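You operate a simulated robot arm through the tools that you are given. There is no shell and no other tool. Be economical: measure what you need, move in short steps, check, and stop when the job is done.

Carry out the task below with a simulated two-armed robot. There is one attempt and no reset: what you move stays moved.

JOB
Open the freezer door, put the blue pack on the top of the back counter away on the floor of the freezer and shut the door again. Then put two of the sesame pastries from the top of the back counter on the shelf under the back counter. Then take the cream brush and put it on the top of the wooden table. Do these in the order given.

It is judged by the outcome, as a careful person would: the job done as asked, and still so three seconds after it is handed in. It fails if anything else is knocked over, pushed out of place, dropped, spilled or broken.

ROBOT AND FRAMES
Two 7-joint arms with two-finger parallel grippers on one trunk, on a base that drives. Base frame: it is fixed to the floor where the robot stands at the start and does not move with it; the origin is under the middle of the robot, x ahead of it, y to its left, z up. Readings come in mm, rad, newtons and seconds.
The left shoulder is at the start at [50, 165, 1030], the right one opposite. With the tool pointing down near the work surface each hand reaches from about 240 to 700 mm from the robot's upright axis, wherever it stands, measured 20 degrees to its own side. Places, roughly: cream brush [-3250, 2000, 750]; floor of the freezer [1100, 0, 1400]; freezer door [900, -200, 1600]; sesame pastry [-250, 1500, 750]; shelf under the back counter [100, 1400, 200]; top of the wooden table [-4000, 800, 800]. Payload 3.91 kg a hand.
Tool frame (each hand has its own): the origin (TCP) lies between the finger pads and is the grasp point; the fingertips stand 30 mm ahead of it; z points along the fingers, y is the line along which they close. Largest opening 110 mm; finger width 20, thickness 10; the body of the gripper, 48 by 112 mm, starts 55 mm behind the TCP.
Orientation is that of the tool frame in the base frame, as [roll, pitch, yaw] about the fixed x, y, z axes, in that order (R = Rz(yaw) Ry(pitch) Rx(roll)). With the fingers straight down and closing along the base's y, the tool's x points along the base's -x, its y along +y and its z along -z.

CONTROLS
- The arms move only by the tool apply_moves. It takes "left_increments", "right_increments" or both (then of equal length, played together; a hand with none holds still); each is one flat list of numbers, 7 for each row, row after row: the shift along the base's x, y, z in mm, then the turn, a rotation vector about the base's x, y, z in rad, then the closure in counts, from 0 (fully open) to 255 (shut). In form: [x, y, z, ax, ay, az, gripper, x, y, z, ax, ay, az, gripper, ...]. A call has 1 to 10 rows; each row is the pose to reach, as a shift and turn from the pose commanded when the call began. Each row takes 0.2 s and may step no farther than 50 mm and 0.15 rad from the row before; otherwise, or with a gripper value out of range, the whole call is refused. A pose out of reach is approached as far as the arm can. The call stops where the force on the tool passes 40 N (or 10 N more than at its start, if that is more) or the arm is blocked; 0.2 s more then pass. Each finger travels about 45 mm/s and halts on what it meets, pressing with about 31 N; the grip force reading is that of the motor and also rises with nothing between the fingers. The clock runs only during rows and for 0.2 s after the last one: add rows that repeat a pose to give the fingers time. The reply holds the time, the measured pose of the TCP, the force on the tool along the base axes, the opening and the grip force, in the units named above and with some noise, with the torque about the TCP (base axes, N m) and any sound that the robot's microphone picked up, and new pictures: "views" is both (left out), scene, wrist or none (wrist: the cameras of the hands that moved).
- Cameras (640 x 400 px; columns grow to the right, rows downward): "scene" is now at [115.8, -22.5, 1255.1]; the picture's right is [-0.26, -0.97, 0.00], its down [0.01, -0.00, -1.00] and it looks along [0.97, -0.26, 0.01] (base axes); focal length 214 px, centre (320, 200). "left" rides on the left gripper at [72, -17, -103] in its tool frame; the picture's right is [0.23, 0.97, 0.00], its down [-0.76, 0.18, -0.62] and it looks along [-0.61, 0.14, 0.78] (tool axes); focal length 222 px, centre (320, 200). "right" rides on the right gripper at [73, 17, -103] in its tool frame; the picture's right is [-0.23, 0.97, 0.00], its down [-0.76, -0.18, -0.62] and it looks along [-0.61, -0.14, 0.78] (tool axes); focal length 222 px, centre (320, 200). There is no depth. A picture from a camera that has moved, and an enlarged one, comes with that camera's place and axes in the base frame and with its lens.
- move_column(by): slides the trunk up (or, below 0, down) by that many mm; the arms and the scene camera ride with it, the base frame stays. It gives what a move gives, with no picture.
- roll_base(legs): drives the robot by 1 to 6 legs, each [ahead, left, turn to the left] in mm, mm and rad, along the robot's own axes; the way and the turn of a leg run together, so that a leg with both is an arc; at most 1500 mm and 3.142 rad a leg. The arms and the cameras ride along, it lands a little off, and it stops where it bumps. It gives what a move gives, and a new picture of the scene camera.
- aim_head(pan, tilt): turns the head with the scene camera to pan (to the left, within 1.396 rad either way) and tilt (down, from -0.506 to 1.204), counted from straight ahead of the robot. It gives what a move gives, and a new picture of the scene camera.
- zoom(camera, box): a new picture of the part [left, top, right, bottom] of that camera's present view, enlarged. The clock stands still meanwhile.
- sign_off(): hands the job in; it is judged then, once.

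Go step by step. Nothing tells you exact positions but the pictures and the camera data: compare them with the known pose of the tool, close in by small moves and look again before you grip or let go. The budget is 165 turns and 260 pictures, counting those below and the enlarged ones. Unless the task says otherwise, let go and move clear before handing in, and close with one line.

The tools are called after "Request:" by a JSON object that holds its "name" and its "arguments". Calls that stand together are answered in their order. apply_moves: Moves the arms, as the interface text tells. Its arguments: {"type":"object","properties":{"left_increments":{"type":"array","items":{"type":"number"}},"right_increments":{"type":"array","items":{"type":"number"}},"views":{"type":"string","enum":["both","scene","wrist","none"]}},"required":[]} The other tools are called the same way: move_column (by) slides the trunk up or down; roll_base (legs) drives the base; aim_head (pan, tilt) turns the head that bears the scene camera; zoom (camera, box) takes an enlarged picture of a part of a camera's view; sign_off () hands the job in.

At the start:

```text
time: 0.0
left_position: [416.9, -5.4, 1000.4]
left_tool_rot: [-3.141, 0.001, -3.14]
left_ft_force: [0.3, -0.1, 0.2]
left_ft_torque: [0.01, 0.01, 0.0]
left_width: 109.6
left_finger_force: 0.0
right_position: [407.2, -326.4, 1000.9]
right_tool_rot: [-3.141, 0.001, 3.139]
right_ft_force: [0.1, -0.2, 0.1]
right_ft_torque: [0.01, -0.01, -0.02]
right_width: 109.9
right_finger_force: 0.0
trunk travel left (down, up): [-250.0, 253.0]
robot x, y, heading: [-2.4, -1.3, 0.002]
head pan, tilt: [-0.258, -0.012]
```

scene: 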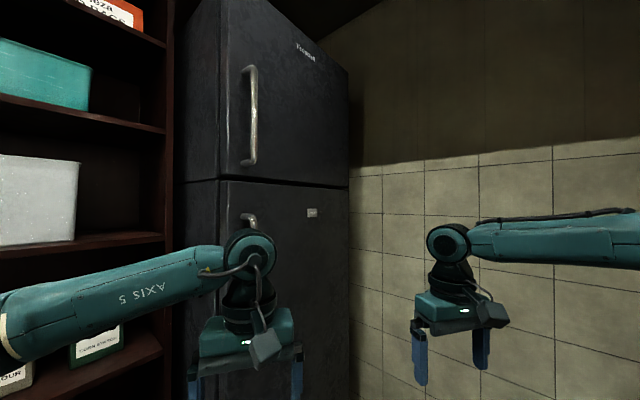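
right: 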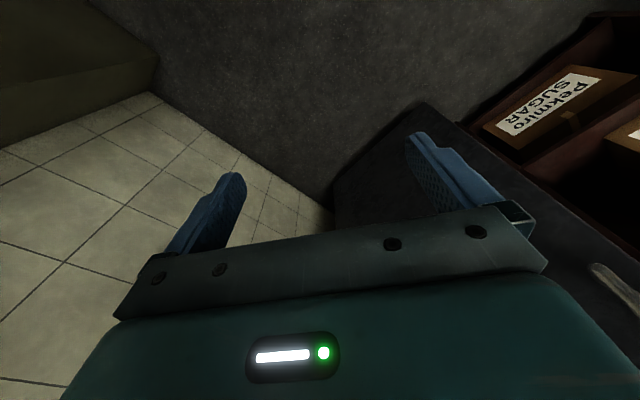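
left: 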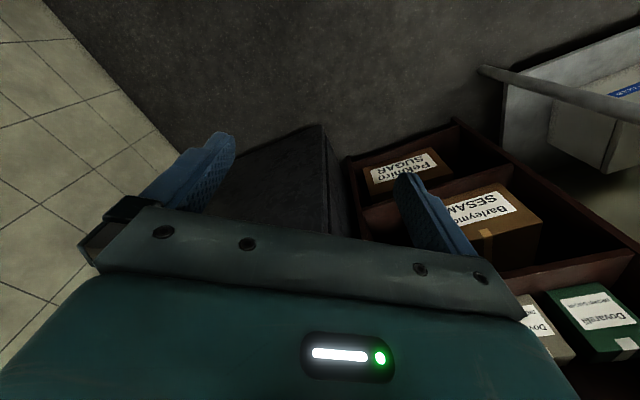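

I see the fridge-freezer ahead, its freezer door above with the handle on the left edge. I look around first to find the back counter and its objects.

Request:
{"name": "aim_head", "arguments": {"pan": 1.39, "tilt": 0.5}}

Request:
{"name": "aim_head", "arguments": {"pan": 0.0, "tilt": -0.4}}

```text
time: 1.7
left_position: [416.8, -6.8, 999.2]
left_tool_rot: [-3.141, -0.001, -3.141]
left_ft_force: [1.1, 0.0, -0.1]
left_ft_torque: [0.0, -0.03, -0.04]
left_width: 110.0
left_finger_force: 0.1
right_position: [408.3, -327.0, 1000.2]
right_tool_rot: [3.141, 0.0, 3.139]
right_ft_force: [0.2, -0.1, -0.2]
right_ft_torque: [-0.03, 0.01, 0.02]
right_width: 109.9
right_finger_force: 0.0
trunk travel left (down, up): [-250.0, 253.0]
robot x, y, heading: [0.5, 1.8, 0.003]
head pan, tilt: [1.389, 0.499]
camera scene: at [45.6, 89.9, 1207.9], right [0.98, -0.18, 0.0], down [-0.09, -0.47, -0.88], along [0.16, 0.86, -0.48], focal length 214 px, centre (320, 200)
```

scene: 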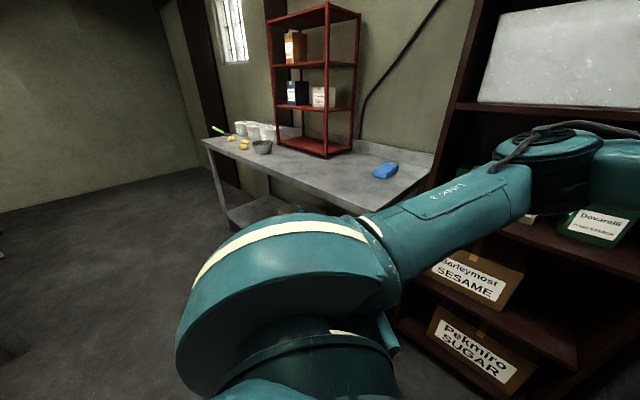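

```text
time: 3.2
left_position: [416.2, -6.8, 1000.1]
left_tool_rot: [3.141, -0.001, -3.14]
left_ft_force: [0.0, 0.2, 0.0]
left_ft_torque: [-0.01, 0.01, -0.01]
left_width: 110.2
left_finger_force: 0.1
right_position: [409.2, -325.9, 1000.7]
right_tool_rot: [-3.141, -0.002, 3.14]
right_ft_force: [-0.3, 0.0, -0.1]
right_ft_torque: [-0.02, 0.01, 0.0]
right_width: 110.1
right_finger_force: 0.1
trunk travel left (down, up): [-250.0, 253.0]
robot x, y, heading: [0.6, 0.5, -0.002]
head pan, tilt: [0.0, -0.4]
camera scene: at [102.3, 0.4, 1287.0], right [0.0, -1.0, 0.0], down [0.39, 0.0, -0.92], along [0.92, 0.0, 0.39], focal length 214 px, centre (320, 200)
```

scene: 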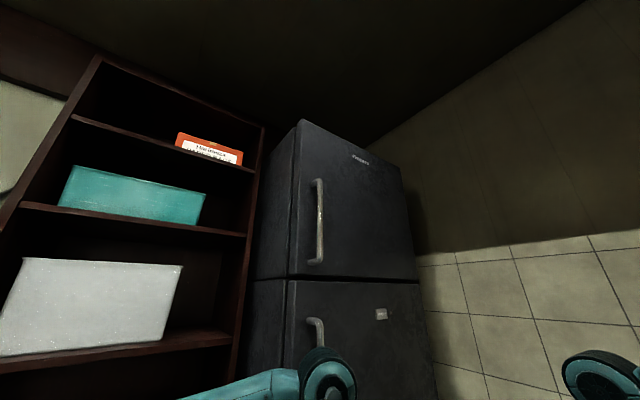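

The back counter is to the left, with the blue pack at its right end; the freezer is ahead. I raise the trunk and look from the new height to get the depth of the freezer.

Request:
{"name": "move_column", "arguments": {"by": 250}}

Request:
{"name": "aim_head", "arguments": {"pan": -0.1, "tilt": 0.0}}

```text
time: 5.8
left_position: [417.3, -5.9, 1249.1]
left_tool_rot: [3.141, 0.0, 3.14]
left_ft_force: [0.1, -0.1, 0.3]
left_ft_torque: [0.03, -0.04, 0.02]
left_width: 110.1
left_finger_force: 0.1
right_position: [408.8, -326.8, 1250.0]
right_tool_rot: [3.14, 0.001, 3.14]
right_ft_force: [-0.2, 0.1, 0.8]
right_ft_torque: [-0.02, -0.02, 0.04]
right_width: 110.0
right_finger_force: 0.1
trunk travel left (down, up): [-500.0, 3.0]
robot x, y, heading: [-0.2, -2.2, -0.005]
head pan, tilt: [0.0, -0.4]
```

```text
time: 6.7
left_position: [416.2, -5.9, 1249.7]
left_tool_rot: [-3.141, -0.001, 3.14]
left_ft_force: [-0.3, -0.3, 0.0]
left_ft_torque: [-0.05, -0.03, 0.0]
left_width: 110.0
left_finger_force: 0.1
right_position: [407.6, -326.4, 1250.9]
right_tool_rot: [3.141, 0.0, 3.139]
right_ft_force: [-0.4, 0.8, 0.3]
right_ft_torque: [-0.02, -0.01, 0.0]
right_width: 110.2
right_finger_force: 0.1
trunk travel left (down, up): [-500.0, 3.0]
robot x, y, heading: [2.7, 1.3, 0.003]
head pan, tilt: [-0.099, 0.0]
camera scene: at [118.6, -8.5, 1504.1], right [-0.1, -1.0, 0.0], down [0.0, 0.0, -1.0], along [1.0, -0.1, 0.0], focal length 214 px, centre (320, 200)
```

scene: 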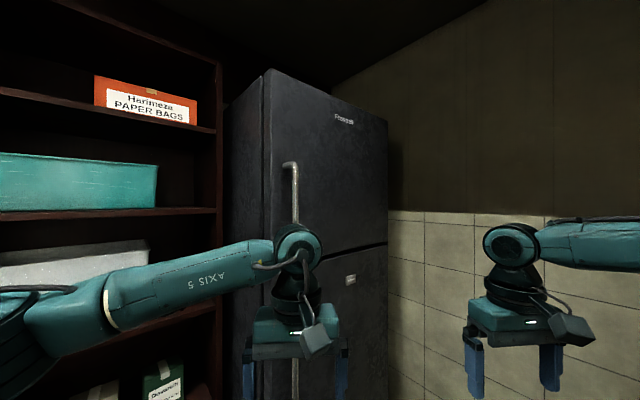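

The two heights place the freezer door turned about 35° towards the robot (left edge near [660, 70], hinge edge near [970, -370]), handle near [695, 15]. I drive to face it squarely.

Request:
{"name": "roll_base", "arguments": {"legs": [[0, -470, 0], [0, 0, 0.61]]}}

Request:
{"name": "aim_head", "arguments": {"pan": 0.0, "tilt": 0.0}}

```text
time: 8.2
left_position: [418.9, -165.9, 1248.4]
left_tool_rot: [-3.14, -0.002, 3.141]
left_ft_force: [-0.1, -0.1, 0.4]
left_ft_torque: [0.02, -0.01, 0.0]
left_width: 110.0
left_finger_force: 0.1
right_position: [413.3, -483.7, 1246.3]
right_tool_rot: [-3.133, -0.007, -3.136]
right_ft_force: [-0.5, -0.8, 0.1]
right_ft_torque: [0.02, 0.01, 0.03]
right_width: 109.7
right_finger_force: 0.1
trunk travel left (down, up): [-500.0, 3.0]
robot x, y, heading: [-0.1, -158.7, 0.001]
head pan, tilt: [-0.099, 0.0]
stopped in leg 1: the robot was blocked; the commanded pose is now the measured one
camera scene: at [123.2, -167.4, 1503.5], right [-0.1, -1.0, 0.0], down [0.0, 0.0, -1.0], along [1.0, -0.1, 0.0], focal length 214 px, centre (320, 200)
```

scene: 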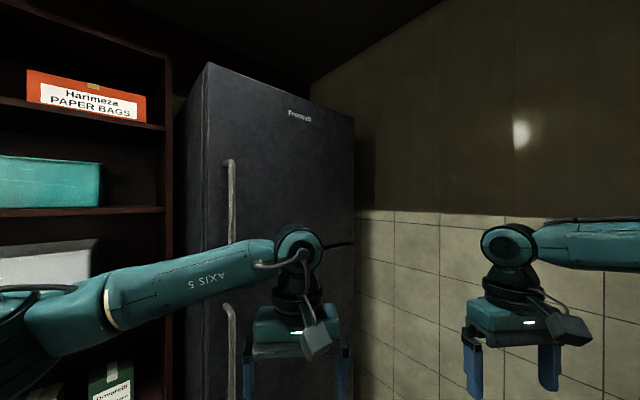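

```text
time: 8.9
left_position: [419.5, -166.3, 1248.7]
left_tool_rot: [-3.14, -0.004, 3.14]
left_ft_force: [0.6, 0.6, 0.1]
left_ft_torque: [-0.02, 0.03, 0.03]
left_width: 109.9
left_finger_force: 0.0
right_position: [414.1, -483.6, 1247.3]
right_tool_rot: [-3.135, -0.008, -3.137]
right_ft_force: [-0.1, 0.4, 0.2]
right_ft_torque: [0.0, 0.01, -0.01]
right_width: 110.1
right_finger_force: 0.0
trunk travel left (down, up): [-500.0, 3.0]
robot x, y, heading: [-5.4, -164.3, 0.003]
head pan, tilt: [0.0, 0.0]
camera scene: at [124.6, -158.3, 1503.4], right [0.0, -1.0, 0.0], down [0.0, 0.0, -1.0], along [1.0, 0.0, 0.0], focal length 214 px, centre (320, 200)
```

scene: 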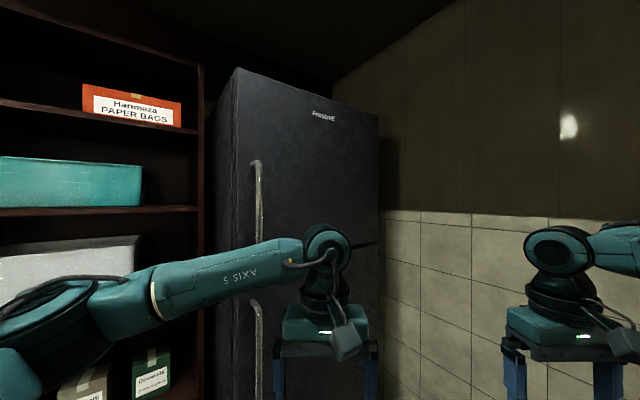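

The drive stopped after 160 mm: something is in the way to the right. I look there and down to see what blocks the base or elbow.

Request:
{"name": "aim_head", "arguments": {"pan": -1.3, "tilt": 0.4}}

Request:
{"name": "aim_head", "arguments": {"pan": -0.7, "tilt": 0.9}}

```text
time: 10.4
left_position: [419.1, -163.9, 1247.9]
left_tool_rot: [-3.141, -0.004, 3.141]
left_ft_force: [-0.8, 0.5, 0.4]
left_ft_torque: [-0.01, 0.0, -0.02]
left_width: 110.1
left_finger_force: 0.1
right_position: [414.0, -484.1, 1248.6]
right_tool_rot: [-3.133, -0.006, -3.139]
right_ft_force: [-1.2, -0.5, 0.3]
right_ft_torque: [-0.02, 0.04, 0.01]
right_width: 110.0
right_finger_force: 0.1
trunk travel left (down, up): [-500.0, 3.0]
robot x, y, heading: [-2.3, -163.6, -0.001]
head pan, tilt: [-1.3, 0.4]
camera scene: at [59.7, -247.7, 1467.0], right [-0.96, -0.27, 0.01], down [-0.11, 0.37, -0.92], along [0.25, -0.89, -0.39], focal length 214 px, centre (320, 200)
```

scene: 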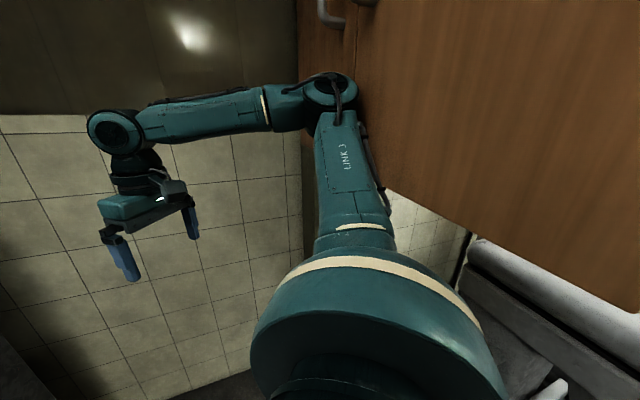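

```text
time: 11.4
left_position: [419.4, -166.2, 1249.9]
left_tool_rot: [-3.139, -0.005, -3.141]
left_ft_force: [0.4, 0.4, -0.8]
left_ft_torque: [0.03, -0.01, -0.02]
left_width: 110.1
left_finger_force: 0.1
right_position: [413.0, -484.4, 1247.6]
right_tool_rot: [-3.134, -0.008, -3.135]
right_ft_force: [-0.3, -0.7, -0.2]
right_ft_torque: [-0.03, 0.01, 0.0]
right_width: 110.0
right_finger_force: 0.0
trunk travel left (down, up): [-500.0, 3.0]
robot x, y, heading: [-2.9, -158.7, 0.003]
head pan, tilt: [-0.7, 0.901]
camera scene: at [92.3, -207.1, 1423.7], right [-0.64, -0.77, 0.0], down [-0.6, 0.5, -0.62], along [0.47, -0.4, -0.78], focal length 214 px, centre (320, 200)
```

scene: 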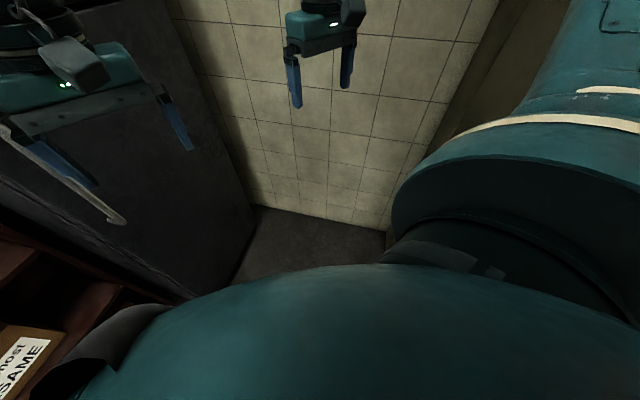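

The right elbow touched an overhead cabinet on the right. I back off to the left a little and turn in place to face the freezer.

Request:
{"name": "roll_base", "arguments": {"legs": [[0, 40, 0], [0, 0, 0.604]]}}

Request:
{"name": "aim_head", "arguments": {"pan": 0.0, "tilt": 0.0}}

```text
time: 13.9
left_position: [344.4, 112.9, 1250.0]
left_tool_rot: [3.142, 0.002, -2.533]
left_ft_force: [-0.3, -0.1, 0.4]
left_ft_torque: [-0.01, 0.01, -0.03]
left_width: 109.8
left_finger_force: 0.1
right_position: [521.6, -153.0, 1249.7]
right_tool_rot: [-3.136, -0.003, -2.528]
right_ft_force: [0.6, -0.6, 0.6]
right_ft_torque: [0.01, 0.03, 0.01]
right_width: 110.0
right_finger_force: 0.0
trunk travel left (down, up): [-500.0, 3.0]
robot x, y, heading: [-2.0, -118.4, 0.617]
head pan, tilt: [-0.7, 0.901]
camera scene: at [98.8, -110.3, 1424.0], right [-0.09, -1.0, 0.0], down [-0.78, 0.07, -0.62], along [0.62, -0.05, -0.78], focal length 214 px, centre (320, 200)
```

scene: 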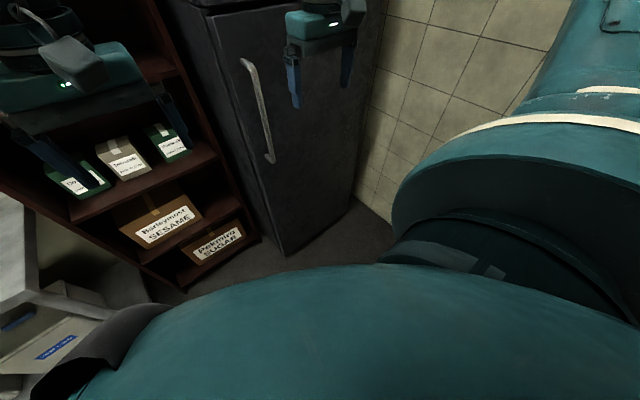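

```text
time: 15.1
left_position: [343.1, 111.9, 1250.3]
left_tool_rot: [-3.141, 0.0, -2.532]
left_ft_force: [1.1, 0.2, -0.8]
left_ft_torque: [-0.01, 0.02, -0.01]
left_width: 110.0
left_finger_force: 0.0
right_position: [520.8, -151.8, 1249.2]
right_tool_rot: [-3.137, -0.002, -2.529]
right_ft_force: [0.5, 0.1, -0.4]
right_ft_torque: [0.03, 0.01, -0.02]
right_width: 110.1
right_finger_force: 0.0
trunk travel left (down, up): [-500.0, 3.0]
robot x, y, heading: [-1.9, -117.7, 0.616]
head pan, tilt: [0.0, 0.0]
camera scene: at [97.3, -52.1, 1503.9], right [0.57, -0.82, 0.0], down [0.0, 0.0, -1.0], along [0.82, 0.57, 0.0], focal length 214 px, centre (320, 200)
```

scene: 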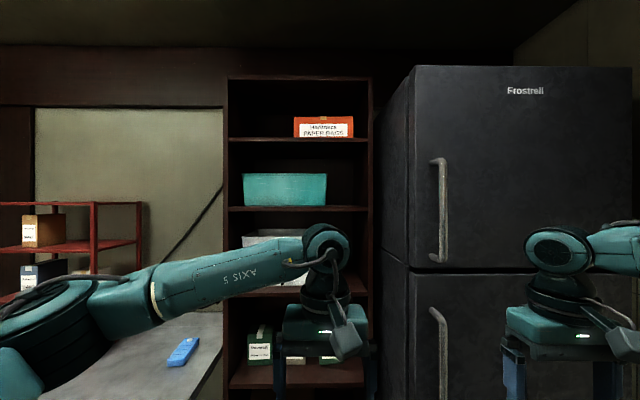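

Now the freezer is square ahead: handle bar near [730, 0], z 1344–1607. I turn the right hand to point forward and raise it to the handle's mid height.

Request:
{"name": "apply_moves", "arguments": {"right_increments": [6, 5, 23, 0.0838, -0.1183, 0, 0, 12, 10, 46, 0.1676, -0.2366, 0, 0, 18, 15, 69, 0.2514, -0.3549, 0, 0, 24, 20, 92, 0.3352, -0.4732, 0, 0, 30, 25, 115, 0.419, -0.5915, 0, 0, 36, 30, 138, 0.5028, -0.7098, 0, 0, 42, 35, 161, 0.5866, -0.8281, 0, 0, 48, 40, 184, 0.6704, -0.9464, 0, 0, 54, 45, 207, 0.7542, -1.0647, 0, 0, 60, 50, 226, 0.838, -1.183, 0, 0], "views": "both"}}

```text
time: 17.3
left_position: [343.6, 112.0, 1249.6]
left_tool_rot: [3.14, 0.002, -2.534]
left_ft_force: [0.1, -0.7, -0.3]
left_ft_torque: [0.0, -0.01, 0.0]
left_width: 110.0
left_finger_force: 0.1
right_position: [583.0, -103.7, 1476.4]
right_tool_rot: [3.114, 1.449, -2.559]
right_ft_force: [0.8, -0.3, 1.0]
right_ft_torque: [0.02, 0.01, 0.03]
right_width: 110.1
right_finger_force: 0.0
trunk travel left (down, up): [-500.0, 3.0]
robot x, y, heading: [0.2, -121.3, 0.611]
head pan, tilt: [0.0, 0.0]
camera scene: at [97.6, -52.1, 1504.0], right [0.57, -0.82, 0.0], down [0.0, 0.0, -1.0], along [0.82, 0.57, 0.0], focal length 214 px, centre (320, 200)
camera right: at [480.9, -153.1, 1416.9], right [-0.54, 0.81, 0.23], down [-0.33, -0.45, 0.83], along [0.78, 0.37, 0.51], focal length 222 px, centre (320, 200)
```

scene: 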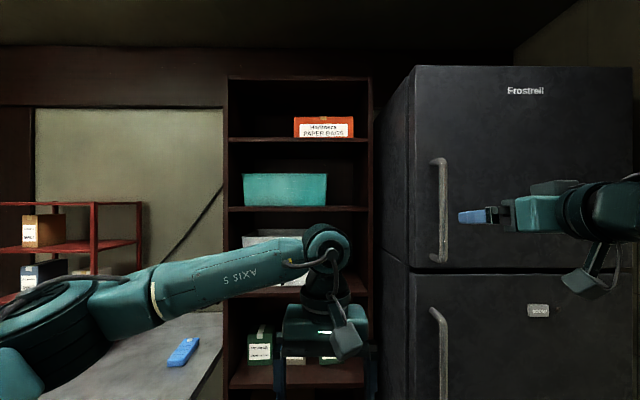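
right: 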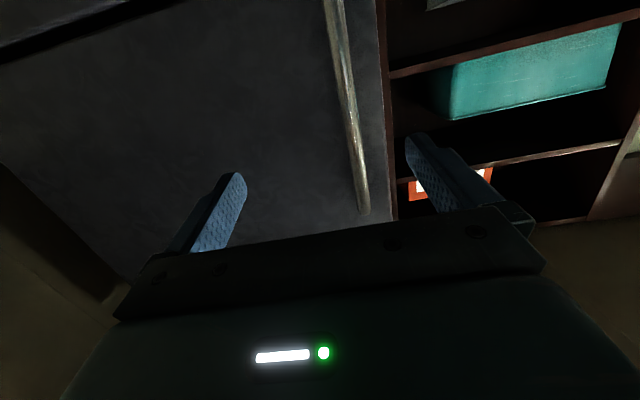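

The bar sits about 30 mm left of the hand's centre line. I finish the turn, shift left, and advance part of the way.

Request:
{"name": "apply_moves", "arguments": {"right_increments": [-9, 13, 0, 0.035, -0.05, 0, 0, -18, 25, 0, 0.07, -0.0987, 0, 0, 7, 42, 0, 0.07, -0.0987, 0, 0, 27, 56, 0, 0.07, -0.0987, 0, 0], "views": "wrist"}}

```text
time: 18.3
left_position: [344.3, 112.4, 1250.8]
left_tool_rot: [3.141, 0.001, -2.532]
left_ft_force: [0.0, 1.1, -0.9]
left_ft_torque: [-0.02, -0.01, 0.01]
left_width: 110.1
left_finger_force: 0.1
right_position: [609.7, -44.4, 1473.3]
right_tool_rot: [2.561, 1.568, -3.114]
right_ft_force: [0.1, -0.4, -0.4]
right_ft_torque: [-0.01, 0.0, 0.03]
right_width: 110.0
right_finger_force: 0.1
trunk travel left (down, up): [-500.0, 3.0]
robot x, y, heading: [3.3, -120.1, 0.613]
head pan, tilt: [0.0, 0.0]
camera right: at [513.9, -89.4, 1401.6], right [-0.56, 0.8, 0.23], down [-0.4, -0.5, 0.76], along [0.72, 0.33, 0.6], focal length 222 px, centre (320, 200)
```

right: 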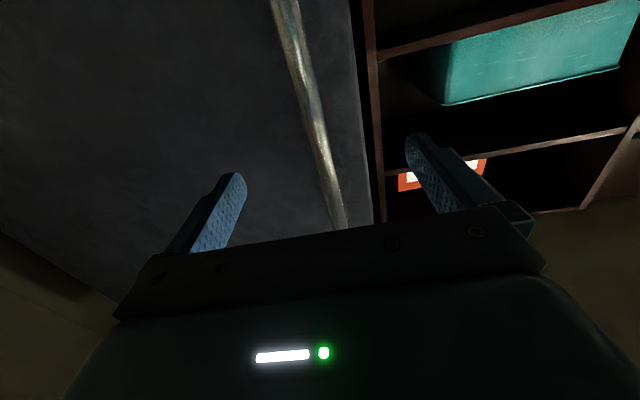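

The bar is now centred, about 120 mm ahead. I advance onto it.

Request:
{"name": "apply_moves", "arguments": {"right_increments": [33, 20, 0, 0, 0, 0, 0, 66, 40, 0, 0, 0, 0, 0, 96, 59, 0, 0, 0, 0, 0], "views": "both"}}

```text
time: 19.2
left_position: [343.8, 110.8, 1250.6]
left_tool_rot: [-3.14, 0.002, -2.53]
left_ft_force: [0.4, 1.6, -0.1]
left_ft_torque: [-0.08, 0.08, -0.01]
left_width: 109.7
left_finger_force: 0.0
right_position: [696.1, 8.2, 1477.0]
right_tool_rot: [2.182, 1.569, 2.787]
right_ft_force: [-19.4, -12.5, -2.2]
right_ft_torque: [-0.06, -0.16, -1.33]
right_width: 109.6
right_finger_force: 0.1
trunk travel left (down, up): [-500.0, 3.0]
robot x, y, heading: [-1.8, -121.7, 0.61]
head pan, tilt: [0.0, 0.0]
stopped in row 3 (right hand): the force on the tool passed its limit (the readings are from after the stop); the commanded pose is now the measured one
camera scene: at [95.7, -53.1, 1504.1], right [0.57, -0.82, 0.0], down [0.0, 0.0, -1.0], along [0.82, 0.57, 0.0], focal length 214 px, centre (320, 200)
camera right: at [600.8, -35.1, 1404.9], right [-0.55, 0.8, 0.23], down [-0.41, -0.5, 0.76], along [0.73, 0.33, 0.6], focal length 222 px, centre (320, 200)
```

scene: 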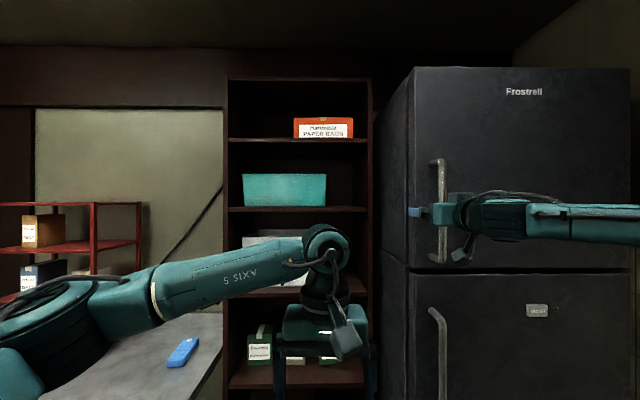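
right: 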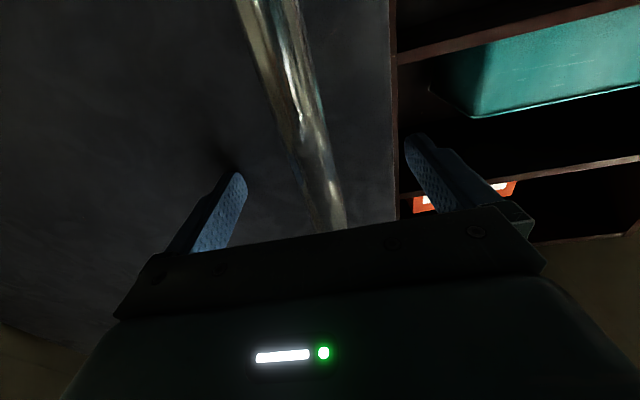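

The fingertips touch the door with the bar between them. I back off a few mm and close on the bar.

Request:
{"name": "apply_moves", "arguments": {"right_increments": [-7, -5, 0, 0, 0, 0, 0, -7, -5, 0, 0, 0, 0, 255, -7, -5, 0, 0, 0, 0, 255, -7, -5, 0, 0, 0, 0, 255, -7, -5, 0, 0, 0, 0, 255, -7, -5, 0, 0, 0, 0, 255, -7, -5, 0, 0, 0, 0, 255], "views": "wrist"}}

```text
time: 20.8
left_position: [343.5, 113.7, 1250.2]
left_tool_rot: [-3.141, -0.001, -2.531]
left_ft_force: [-0.5, 0.3, -0.5]
left_ft_torque: [0.01, 0.01, -0.01]
left_width: 110.0
left_finger_force: 0.0
right_position: [689.2, 8.1, 1474.9]
right_tool_rot: [2.963, 1.565, -2.711]
right_ft_force: [-5.5, 6.6, -1.7]
right_ft_torque: [0.02, -0.1, 0.02]
right_width: 19.1
right_finger_force: 34.4
trunk travel left (down, up): [-500.0, 3.0]
robot x, y, heading: [-0.8, -119.1, 0.615]
head pan, tilt: [0.0, 0.0]
camera right: at [594.2, -36.6, 1403.6], right [-0.56, 0.8, 0.23], down [-0.4, -0.5, 0.77], along [0.73, 0.33, 0.6], focal length 222 px, centre (320, 200)
```

right: 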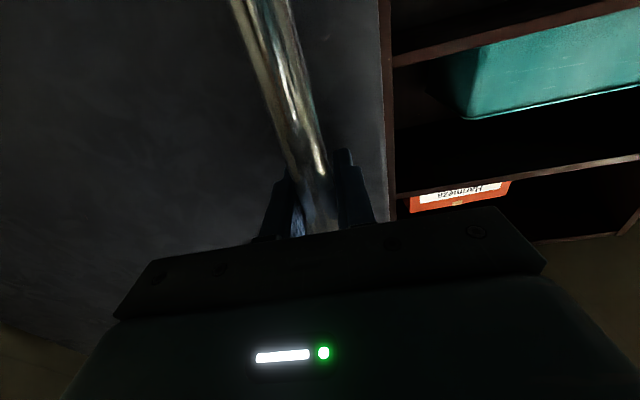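

The bar is gripped (19 mm). I pull the door along its arc, starting with a small opening.

Request:
{"name": "apply_moves", "arguments": {"right_increments": [-12.7, -11.3, 0, 0, 0, 0.03, 255, -25.2, -23, 0, 0, 0, 0.06, 255, -41.1, -39.2, 0, 0, 0, 0.1, 255, -56.5, -55.9, 0, 0, 0, 0.14, 255], "views": "scene"}}

```text
time: 21.8
left_position: [342.6, 113.2, 1250.6]
left_tool_rot: [-3.138, 0.002, -2.533]
left_ft_force: [-0.2, -0.2, 0.1]
left_ft_torque: [0.02, -0.02, 0.0]
left_width: 110.1
left_finger_force: 0.0
right_position: [633.5, -51.1, 1474.9]
right_tool_rot: [2.796, 1.563, -2.745]
right_ft_force: [-9.7, 5.6, -8.1]
right_ft_torque: [0.79, -1.11, -0.28]
right_width: 18.6
right_finger_force: 44.8
trunk travel left (down, up): [-500.0, 3.0]
robot x, y, heading: [4.5, -121.2, 0.615]
head pan, tilt: [0.0, 0.0]
camera scene: at [95.7, -51.3, 1503.9], right [0.57, -0.82, 0.0], down [0.0, 0.0, -1.0], along [0.82, 0.57, 0.0], focal length 214 px, centre (320, 200)
```

scene: 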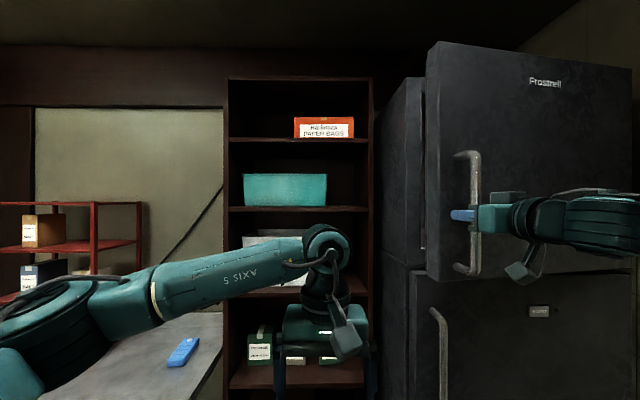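

The door opens smoothly. I carry on along the arc.

Request:
{"name": "apply_moves", "arguments": {"right_increments": [-25.2, -30.8, 0, 0, 0, 0.07, 255, -48.1, -63.3, 0, 0, 0, 0.14, 255, -68.7, -97.3, 0, 0, 0, 0.21, 255, -86.9, -132.7, 0, 0, 0, 0.28, 255, -102.6, -169.2, 0, 0, 0, 0.35, 255, -115.7, -206.8, 0, 0, 0, 0.42, 255], "views": "scene"}}

```text
time: 22.6
left_position: [343.6, 112.3, 1250.3]
left_tool_rot: [-3.14, -0.001, -2.532]
left_ft_force: [1.4, -0.8, -0.3]
left_ft_torque: [0.03, 0.0, 0.0]
left_width: 109.9
left_finger_force: 0.1
right_position: [572.3, -146.1, 1473.0]
right_tool_rot: [1.802, 1.565, 2.752]
right_ft_force: [-8.4, 3.2, 2.1]
right_ft_torque: [0.13, -0.53, -0.45]
right_width: 18.7
right_finger_force: 44.9
trunk travel left (down, up): [-500.0, 3.0]
robot x, y, heading: [-0.8, -120.0, 0.607]
head pan, tilt: [0.0, 0.0]
stopped in row 4 (right hand): the force on the tool passed its limit (the readings are from after the stop); the commanded pose is now the measured one
camera scene: at [95.8, -52.1, 1504.1], right [0.57, -0.82, 0.0], down [0.0, 0.0, -1.0], along [0.82, 0.57, 0.0], focal length 214 px, centre (320, 200)
```

scene: 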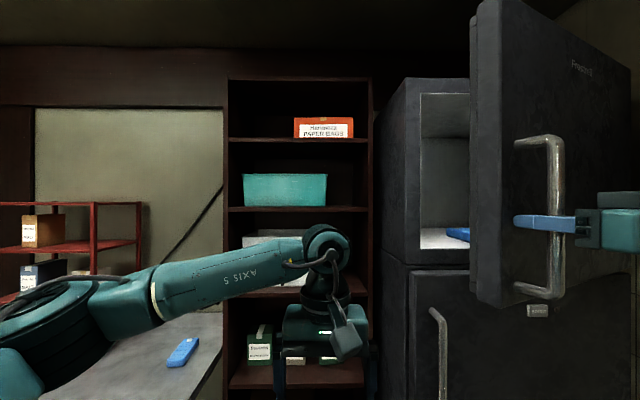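

The door is open about 20–25° and hand force stayed low after the stop. I release the bar, back off, and bring the right hand round the left edge of the door to push from inside.

Request:
{"name": "apply_moves", "arguments": {"right_increments": [0, 0, 0, 0, 0, 0, 60, 0, 0, 0, 0, 0, 0, 0, 0, 0, 0, 0, 0, 0, 0, -28, -41, 0, 0, 0, 0, 0, -56, -83, 0, 0, 0, 0, 0, -78, -41, 0, 0, 0, -0.09, 0, -99, 1, 0, 0, 0, -0.18, 60, -120, 43, 0, 0, 0, -0.27, 120, -142, 86, 0, 0, 0, -0.37, 200, -142, 86, 0, 0, 0, -0.37, 255], "views": "both"}}

```text
refused: row 5 steps farther than a row can; nothing moved
```

A step was slightly too long; I shorten it.

Request:
{"name": "apply_moves", "arguments": {"right_increments": [0, 0, 0, 0, 0, 0, 60, 0, 0, 0, 0, 0, 0, 0, 0, 0, 0, 0, 0, 0, 0, -26, -38, 0, 0, 0, 0, 0, -52, -76, 0, 0, 0, 0, 0, -76, -36, 0, 0, 0, -0.09, 0, -99, 4, 0, 0, 0, -0.18, 60, -120, 45, 0, 0, 0, -0.27, 120, -142, 86, 0, 0, 0, -0.37, 200, -142, 86, 0, 0, 0, -0.37, 255], "views": "both"}}

```text
time: 24.8
left_position: [344.8, 110.2, 1249.5]
left_tool_rot: [3.14, 0.0, -2.532]
left_ft_force: [0.0, -0.2, -0.2]
left_ft_torque: [0.03, -0.01, 0.02]
left_width: 109.9
left_finger_force: 0.0
right_position: [435.2, -61.1, 1470.2]
right_tool_rot: [1.929, 1.557, 2.502]
right_ft_force: [0.3, 0.3, 0.1]
right_ft_torque: [-0.01, -0.07, 0.0]
right_width: 24.9
right_finger_force: 0.0
trunk travel left (down, up): [-500.0, 3.0]
robot x, y, heading: [1.1, -120.0, 0.61]
head pan, tilt: [0.0, 0.0]
camera scene: at [98.1, -54.3, 1504.0], right [0.57, -0.82, 0.0], down [0.0, 0.0, -1.0], along [0.82, 0.57, 0.0], focal length 214 px, centre (320, 200)
camera right: at [338.3, -101.3, 1397.3], right [-0.53, 0.82, 0.24], down [-0.42, -0.49, 0.76], along [0.74, 0.3, 0.6], focal length 222 px, centre (320, 200)
```

scene: 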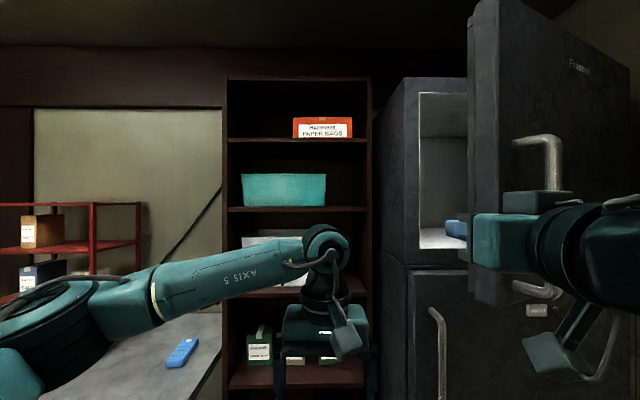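
right: 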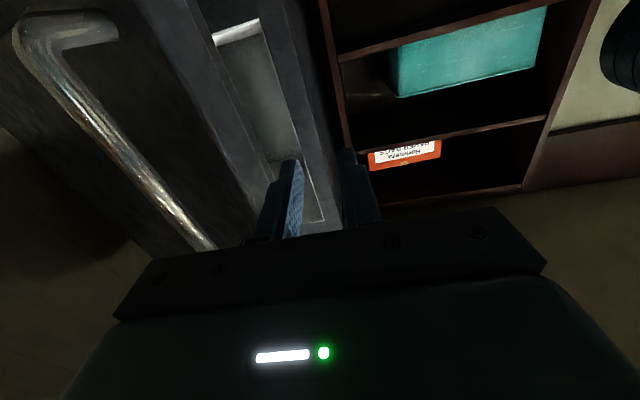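

I zoom in to see exactly where the door edge is relative to the hand.

Request:
{"name": "zoom", "arguments": {"camera": "right", "box": [0, 0, 420, 262]}}

Request:
{"name": "zoom", "arguments": {"camera": "scene", "box": [360, 0, 640, 175]}}

```text
1.52 times, centred on (210, 131) of right
camera zoom: at [338.3, -101.3, 1397.3], right [-0.53, 0.82, 0.24], down [-0.42, -0.49, 0.76], along [0.74, 0.3, 0.6], focal length 338 px, centre (488, 305)
```

zoom: 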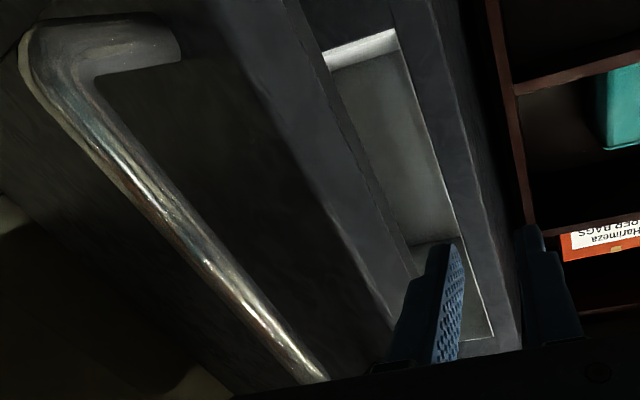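

```text
2.29 times, centred on (500, 88) of scene
camera zoom: at [98.1, -54.3, 1504.0], right [0.57, -0.82, 0.0], down [0.0, 0.0, -1.0], along [0.82, 0.57, 0.0], focal length 490 px, centre (-91, 457)
```

zoom: 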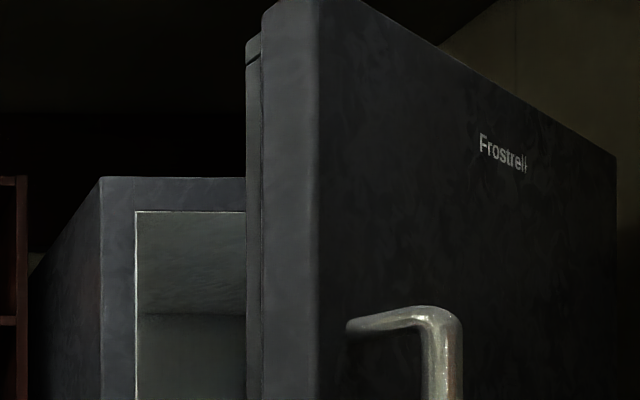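

From the enlarged views the door's inner edge corner is near [642, -50] and its hinge near [1090, -420]. I shut the fingers, slide right 65 mm and enter the gap behind the door edge.

Request:
{"name": "apply_moves", "arguments": {"right_increments": [18, -26, 0, 0, 0, 0, 255, 37, -53, 0, 0, 0, 0, 255, 72, -29, 0, 0, 0, 0, 255, 107, -5, 0, 0, 0, 0, 255, 142, 19, 0, 0, 0, 0, 255, 177, 43, 0, 0, 0, 0, 255, 210, 66, 0, 0, 0, 0, 255], "views": "both"}}

```text
time: 26.4
left_position: [342.1, 114.2, 1250.4]
left_tool_rot: [-3.139, 0.0, -2.528]
left_ft_force: [0.0, -0.9, -0.2]
left_ft_torque: [0.06, 0.04, 0.01]
left_width: 110.4
left_finger_force: 0.1
right_position: [612.8, 11.0, 1468.6]
right_tool_rot: [-2.727, 1.562, -2.099]
right_ft_force: [-14.5, 15.0, 0.1]
right_ft_torque: [0.1, -0.04, -0.05]
right_width: 0.0
right_finger_force: 30.8
trunk travel left (down, up): [-500.0, 3.0]
robot x, y, heading: [-0.5, -123.4, 0.617]
head pan, tilt: [0.0, 0.0]
stopped in row 7 (right hand): the force on the tool passed its limit (the readings are from after the stop); the commanded pose is now the measured one
camera scene: at [96.2, -50.2, 1504.1], right [0.58, -0.82, 0.0], down [0.0, 0.0, -1.0], along [0.82, 0.58, 0.0], focal length 214 px, centre (320, 200)
camera right: at [518.1, -35.5, 1396.3], right [-0.57, 0.79, 0.22], down [-0.4, -0.5, 0.77], along [0.72, 0.35, 0.6], focal length 222 px, centre (320, 200)
```

scene: 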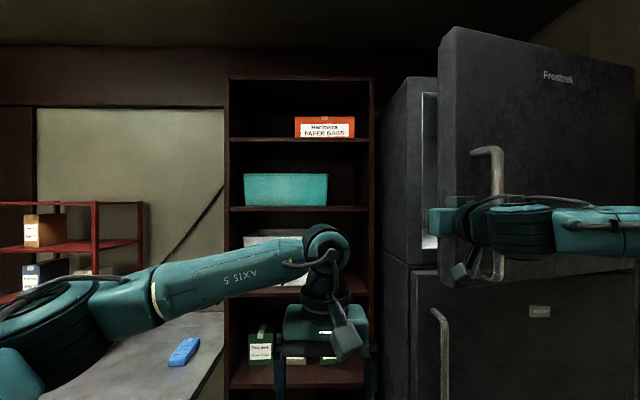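
right: 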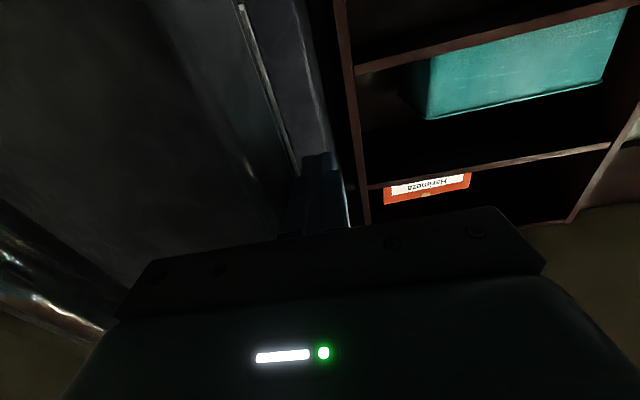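

My gripper body nudged the door partly closed. I back off, move the left hand aside, and turn the right hand to point rightwards so that its fingers can hook behind the door edge.

Request:
{"name": "apply_moves", "arguments": {"right_increments": [-30, 10, 0, 0, 0, 0, 255, -60, 35, 0, 0, 0, 0, 255, -60, 40, 0, 0, 0, -0.144, 255, -60, 45, 0, 0, 0, -0.288, 255, -60, 50, 0, 0, 0, -0.432, 255, -60, 50, 0, 0, 0, -0.576, 255, -60, 50, 0, 0, 0, -0.72, 255, -60, 50, 0, 0, 0, -0.864, 255, -60, 50, 0, 0, 0, -1.0, 255], "left_increments": [-24, 34, 0, 0, 0, 0, 0, -48, 68, 0, 0, 0, 0, 0, -72, 102, 0, 0, 0, 0, 0, -96, 136, 0, 0, 0, 0, 0, -120, 170, 0, 0, 0, 0, 0, -120, 170, 0, 0, 0, 0, 0, -120, 170, 0, 0, 0, 0, 0, -120, 170, 0, 0, 0, 0, 0, -120, 170, 0, 0, 0, 0, 0], "views": "both"}}

```text
time: 28.2
left_position: [221.0, 280.4, 1250.5]
left_tool_rot: [-3.141, -0.001, -2.53]
left_ft_force: [0.7, -0.3, 0.4]
left_ft_torque: [0.03, 0.01, -0.07]
left_width: 110.2
left_finger_force: 0.1
right_position: [569.7, -14.6, 1444.9]
right_tool_rot: [-2.314, 1.549, -2.493]
right_ft_force: [-9.0, 5.2, 2.9]
right_ft_torque: [-0.09, -0.09, 0.1]
right_width: 0.0
right_finger_force: 31.3
right hand out of reach, approached as far as the arm can: row 5, 6, 7, 8
trunk travel left (down, up): [-500.0, 3.0]
robot x, y, heading: [-3.6, -119.1, 0.619]
head pan, tilt: [0.0, 0.0]
stopped in row 8 (right hand): the force on the tool passed its limit (the readings are from after the stop); the commanded pose is now the measured one
camera scene: at [95.4, -52.4, 1504.3], right [0.58, -0.82, 0.0], down [0.0, 0.0, -1.0], along [0.82, 0.58, 0.0], focal length 214 px, centre (320, 200)
camera right: at [468.9, 21.4, 1374.3], right [0.18, 0.96, 0.21], down [-0.63, -0.05, 0.77], along [0.75, -0.27, 0.6], focal length 222 px, centre (320, 200)
camera left: at [172.1, 226.0, 1353.9], right [-0.74, 0.67, 0.0], down [0.52, 0.58, 0.62], along [0.42, 0.46, -0.78], focal length 222 px, centre (320, 200)
```

scene: 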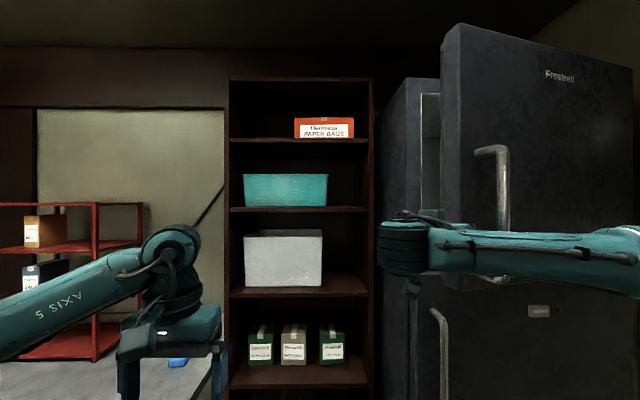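
right: 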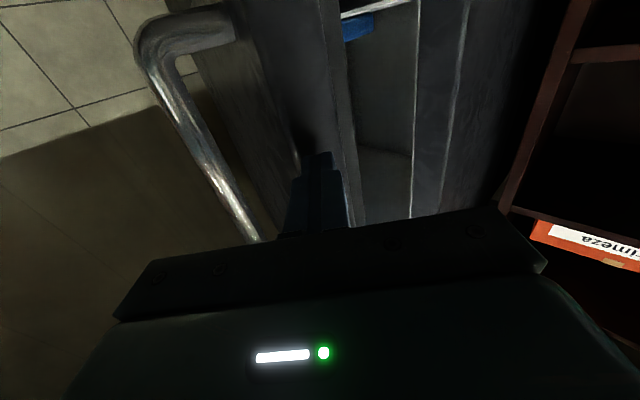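
left: 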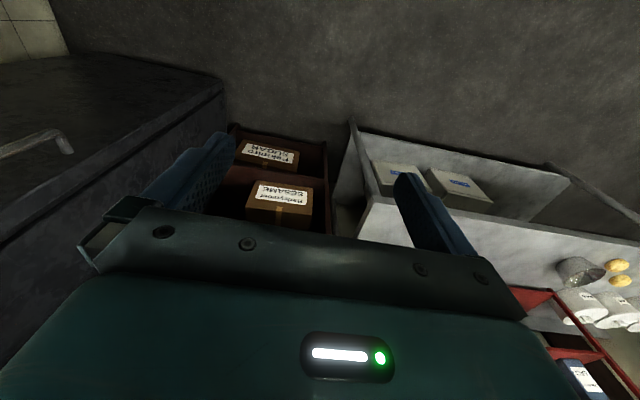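

The right arm cannot reach further left at this heading, so I shift the whole base left by 80 mm, which carries the hand clear of the door edge.

Request:
{"name": "roll_base", "arguments": {"legs": [[0, 80, 0]]}}

Request:
{"name": "apply_moves", "arguments": {"right_increments": [0, 0, 0, 0, 0, 0, 255], "views": "wrist"}}

```text
time: 29.2
left_position: [177.7, 346.6, 1249.2]
left_tool_rot: [3.142, -0.001, -2.532]
left_ft_force: [0.1, 0.5, -0.2]
left_ft_torque: [0.0, -0.01, 0.02]
left_width: 109.9
left_finger_force: 0.0
right_position: [527.0, 51.1, 1444.2]
right_tool_rot: [-2.328, 1.547, -2.514]
right_ft_force: [-0.3, -0.1, -0.6]
right_ft_torque: [0.02, 0.01, -0.03]
right_width: 0.0
right_finger_force: 30.9
trunk travel left (down, up): [-500.0, 3.0]
robot x, y, heading: [-48.2, -55.7, 0.615]
head pan, tilt: [0.0, 0.0]
camera scene: at [51.1, 13.4, 1504.0], right [0.58, -0.82, 0.0], down [0.0, 0.0, -1.0], along [0.82, 0.58, 0.0], focal length 214 px, centre (320, 200)
```

scene: 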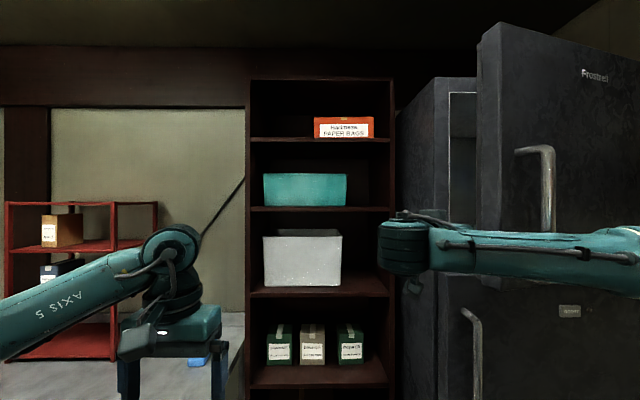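

```text
time: 29.6
left_position: [177.8, 346.2, 1249.8]
left_tool_rot: [-3.142, 0.001, -2.529]
left_ft_force: [0.3, 0.2, 0.2]
left_ft_torque: [0.01, 0.02, -0.02]
left_width: 110.1
left_finger_force: 0.1
right_position: [526.3, 49.4, 1445.0]
right_tool_rot: [-2.366, 1.548, -2.55]
right_ft_force: [-0.5, -0.3, 0.0]
right_ft_torque: [-0.01, 0.0, 0.03]
right_width: 0.1
right_finger_force: 30.9
trunk travel left (down, up): [-500.0, 3.0]
robot x, y, heading: [-46.4, -55.2, 0.612]
head pan, tilt: [0.0, 0.0]
camera right: at [426.1, 85.3, 1373.2], right [0.18, 0.96, 0.21], down [-0.63, -0.05, 0.77], along [0.75, -0.28, 0.6], focal length 222 px, centre (320, 200)
```

right: 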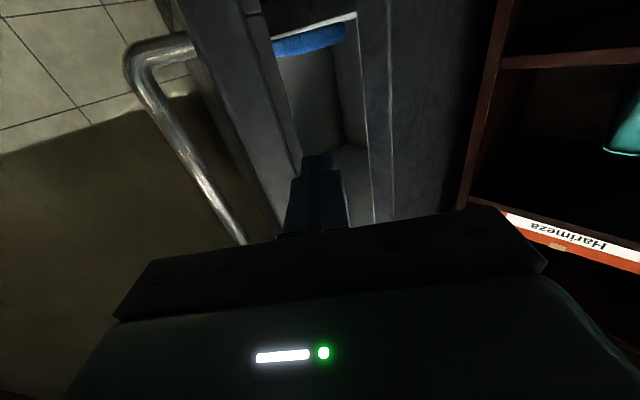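

The fingers now point into the gap between door edge and freezer frame. I slide them in.

Request:
{"name": "apply_moves", "arguments": {"right_increments": [45, -8, 0, 0, 0, 0, 255, 90, -16, 0, 0, 0, 0, 255, 135, -24, 0, 0, 0, 0, 255, 178, -32, 0, 0, 0, 0, 255], "views": "both"}}

```text
time: 30.6
left_position: [177.2, 346.6, 1248.8]
left_tool_rot: [3.141, -0.001, -2.531]
left_ft_force: [1.1, -1.1, 0.1]
left_ft_torque: [0.1, 0.07, 0.02]
left_width: 110.1
left_finger_force: 0.1
right_position: [676.2, 38.3, 1441.8]
right_tool_rot: [-2.159, 1.542, -2.306]
right_ft_force: [-13.7, 12.6, 2.4]
right_ft_torque: [-0.25, 0.29, -1.48]
right_width: 0.1
right_finger_force: 31.2
trunk travel left (down, up): [-500.0, 3.0]
robot x, y, heading: [-44.8, -56.4, 0.617]
head pan, tilt: [0.0, 0.0]
stopped in row 4 (right hand): the force on the tool passed its limit (the readings are from after the stop); the commanded pose is now the measured one
camera scene: at [51.4, 13.8, 1504.0], right [0.58, -0.82, 0.0], down [0.0, 0.0, -1.0], along [0.82, 0.58, 0.0], focal length 214 px, centre (320, 200)
camera right: at [575.1, 70.7, 1370.8], right [0.15, 0.97, 0.2], down [-0.63, -0.07, 0.78], along [0.76, -0.24, 0.6], focal length 222 px, centre (320, 200)
```

scene: 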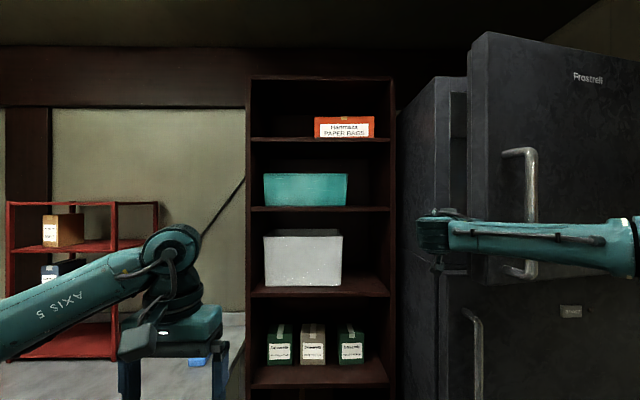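
right: 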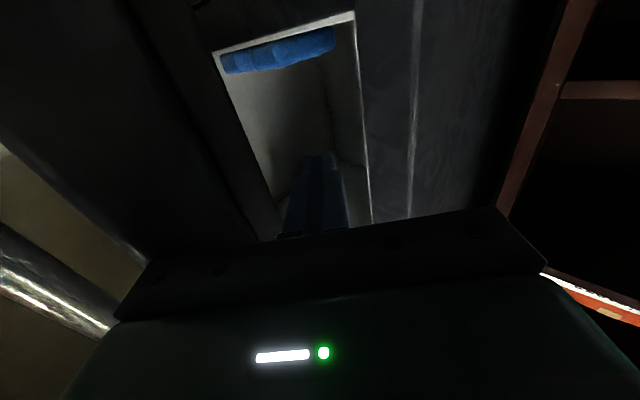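

The fingertip is against the door's edge face. I ease left, turn a bit more to the right and move the tip in behind the edge.

Request:
{"name": "apply_moves", "arguments": {"right_increments": [-6, 22, 0, 0, 0, 0, 255, -10, 28, 0, 0, 0, -0.12, 255, -10, 30, 0, 0, 0, -0.24, 255, -5, 30, 0, 0, 0, -0.36, 255, 15, 18, 0, 0, 0, -0.36, 255, 35, 4, 0, 0, 0, -0.36, 255], "views": "both"}}

```text
time: 32.0
left_position: [174.3, 348.2, 1250.6]
left_tool_rot: [3.141, -0.001, -2.529]
left_ft_force: [-0.1, -0.9, 0.1]
left_ft_torque: [0.03, 0.05, 0.01]
left_width: 109.9
left_finger_force: 0.0
right_position: [680.4, 3.8, 1429.9]
right_tool_rot: [-1.934, 1.541, -2.423]
right_ft_force: [-17.5, 16.6, -1.0]
right_ft_torque: [-0.43, -0.48, -1.6]
right_width: 0.0
right_finger_force: 31.0
right hand out of reach, approached as far as the arm can: row 2, 3, 4, 5, 6
trunk travel left (down, up): [-500.0, 3.0]
robot x, y, heading: [-48.2, -55.0, 0.617]
head pan, tilt: [0.0, 0.0]
stopped in row 6 (right hand): the force on the tool passed its limit (the readings are from after the stop); the commanded pose is now the measured one
camera scene: at [48.8, 14.8, 1504.2], right [0.58, -0.81, 0.0], down [0.0, 0.0, -1.0], along [0.81, 0.58, 0.0], focal length 214 px, centre (320, 200)
camera right: at [593.4, 67.4, 1358.9], right [0.46, 0.86, 0.2], down [-0.62, 0.15, 0.77], along [0.64, -0.48, 0.6], focal length 222 px, centre (320, 200)
```

scene: 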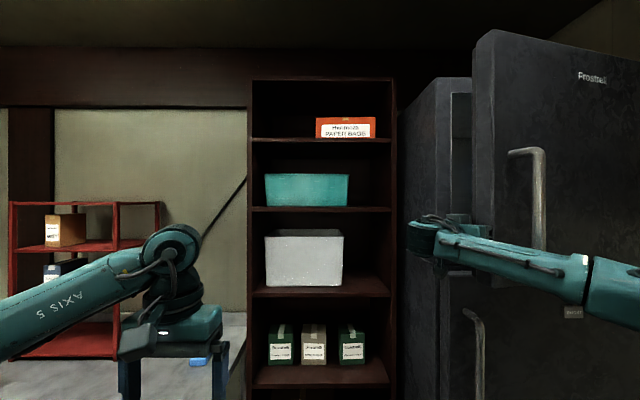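
right: 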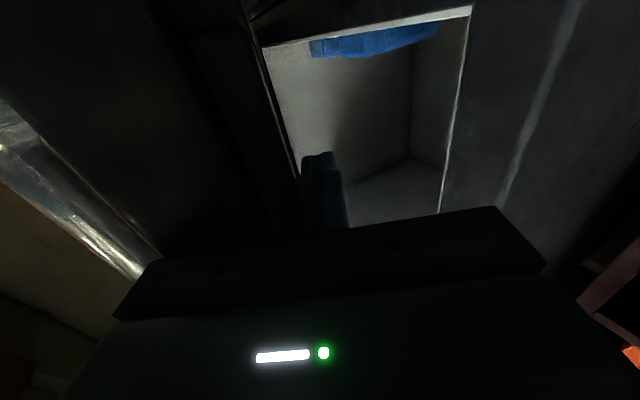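

The fingertip now seems to sit at the inner edge of the door. I try a gentle pull in the opening direction.

Request:
{"name": "apply_moves", "arguments": {"right_increments": [-14, -15, 0, 0, 0, 0, 255, -30, -32, 0, 0, 0, 0, 255, -48, -52, 0, 0, 0, 0, 255], "views": "both"}}

```text
time: 32.8
left_position: [175.1, 345.1, 1250.7]
left_tool_rot: [-3.141, 0.002, -2.529]
left_ft_force: [0.0, -0.2, 0.0]
left_ft_torque: [-0.02, -0.02, 0.0]
left_width: 110.1
left_finger_force: 0.1
right_position: [634.2, -57.8, 1429.6]
right_tool_rot: [-2.211, 1.543, -2.714]
right_ft_force: [-6.0, 2.4, 3.2]
right_ft_torque: [-0.14, 0.08, -0.27]
right_width: 0.0
right_finger_force: 31.3
trunk travel left (down, up): [-500.0, 3.0]
robot x, y, heading: [-49.0, -55.5, 0.616]
head pan, tilt: [0.0, 0.0]
camera scene: at [49.1, 12.3, 1504.3], right [0.58, -0.82, 0.0], down [0.0, 0.0, -1.0], along [0.82, 0.58, 0.0], focal length 214 px, centre (320, 200)
camera right: at [549.6, 6.5, 1358.3], right [0.48, 0.86, 0.21], down [-0.61, 0.15, 0.78], along [0.63, -0.49, 0.6], focal length 222 px, centre (320, 200)
```

scene: 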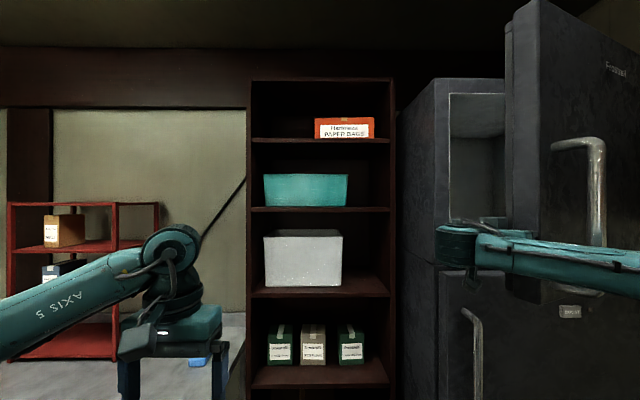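
right: 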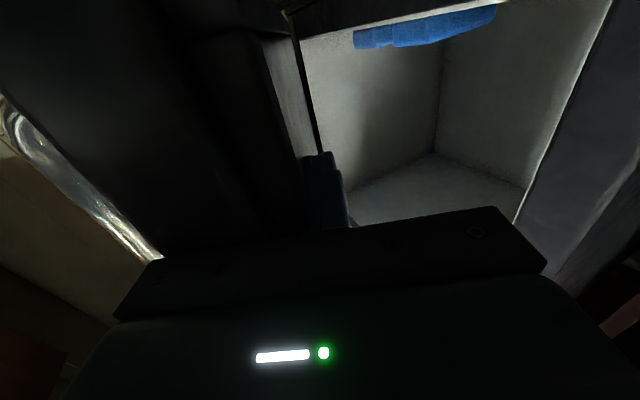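

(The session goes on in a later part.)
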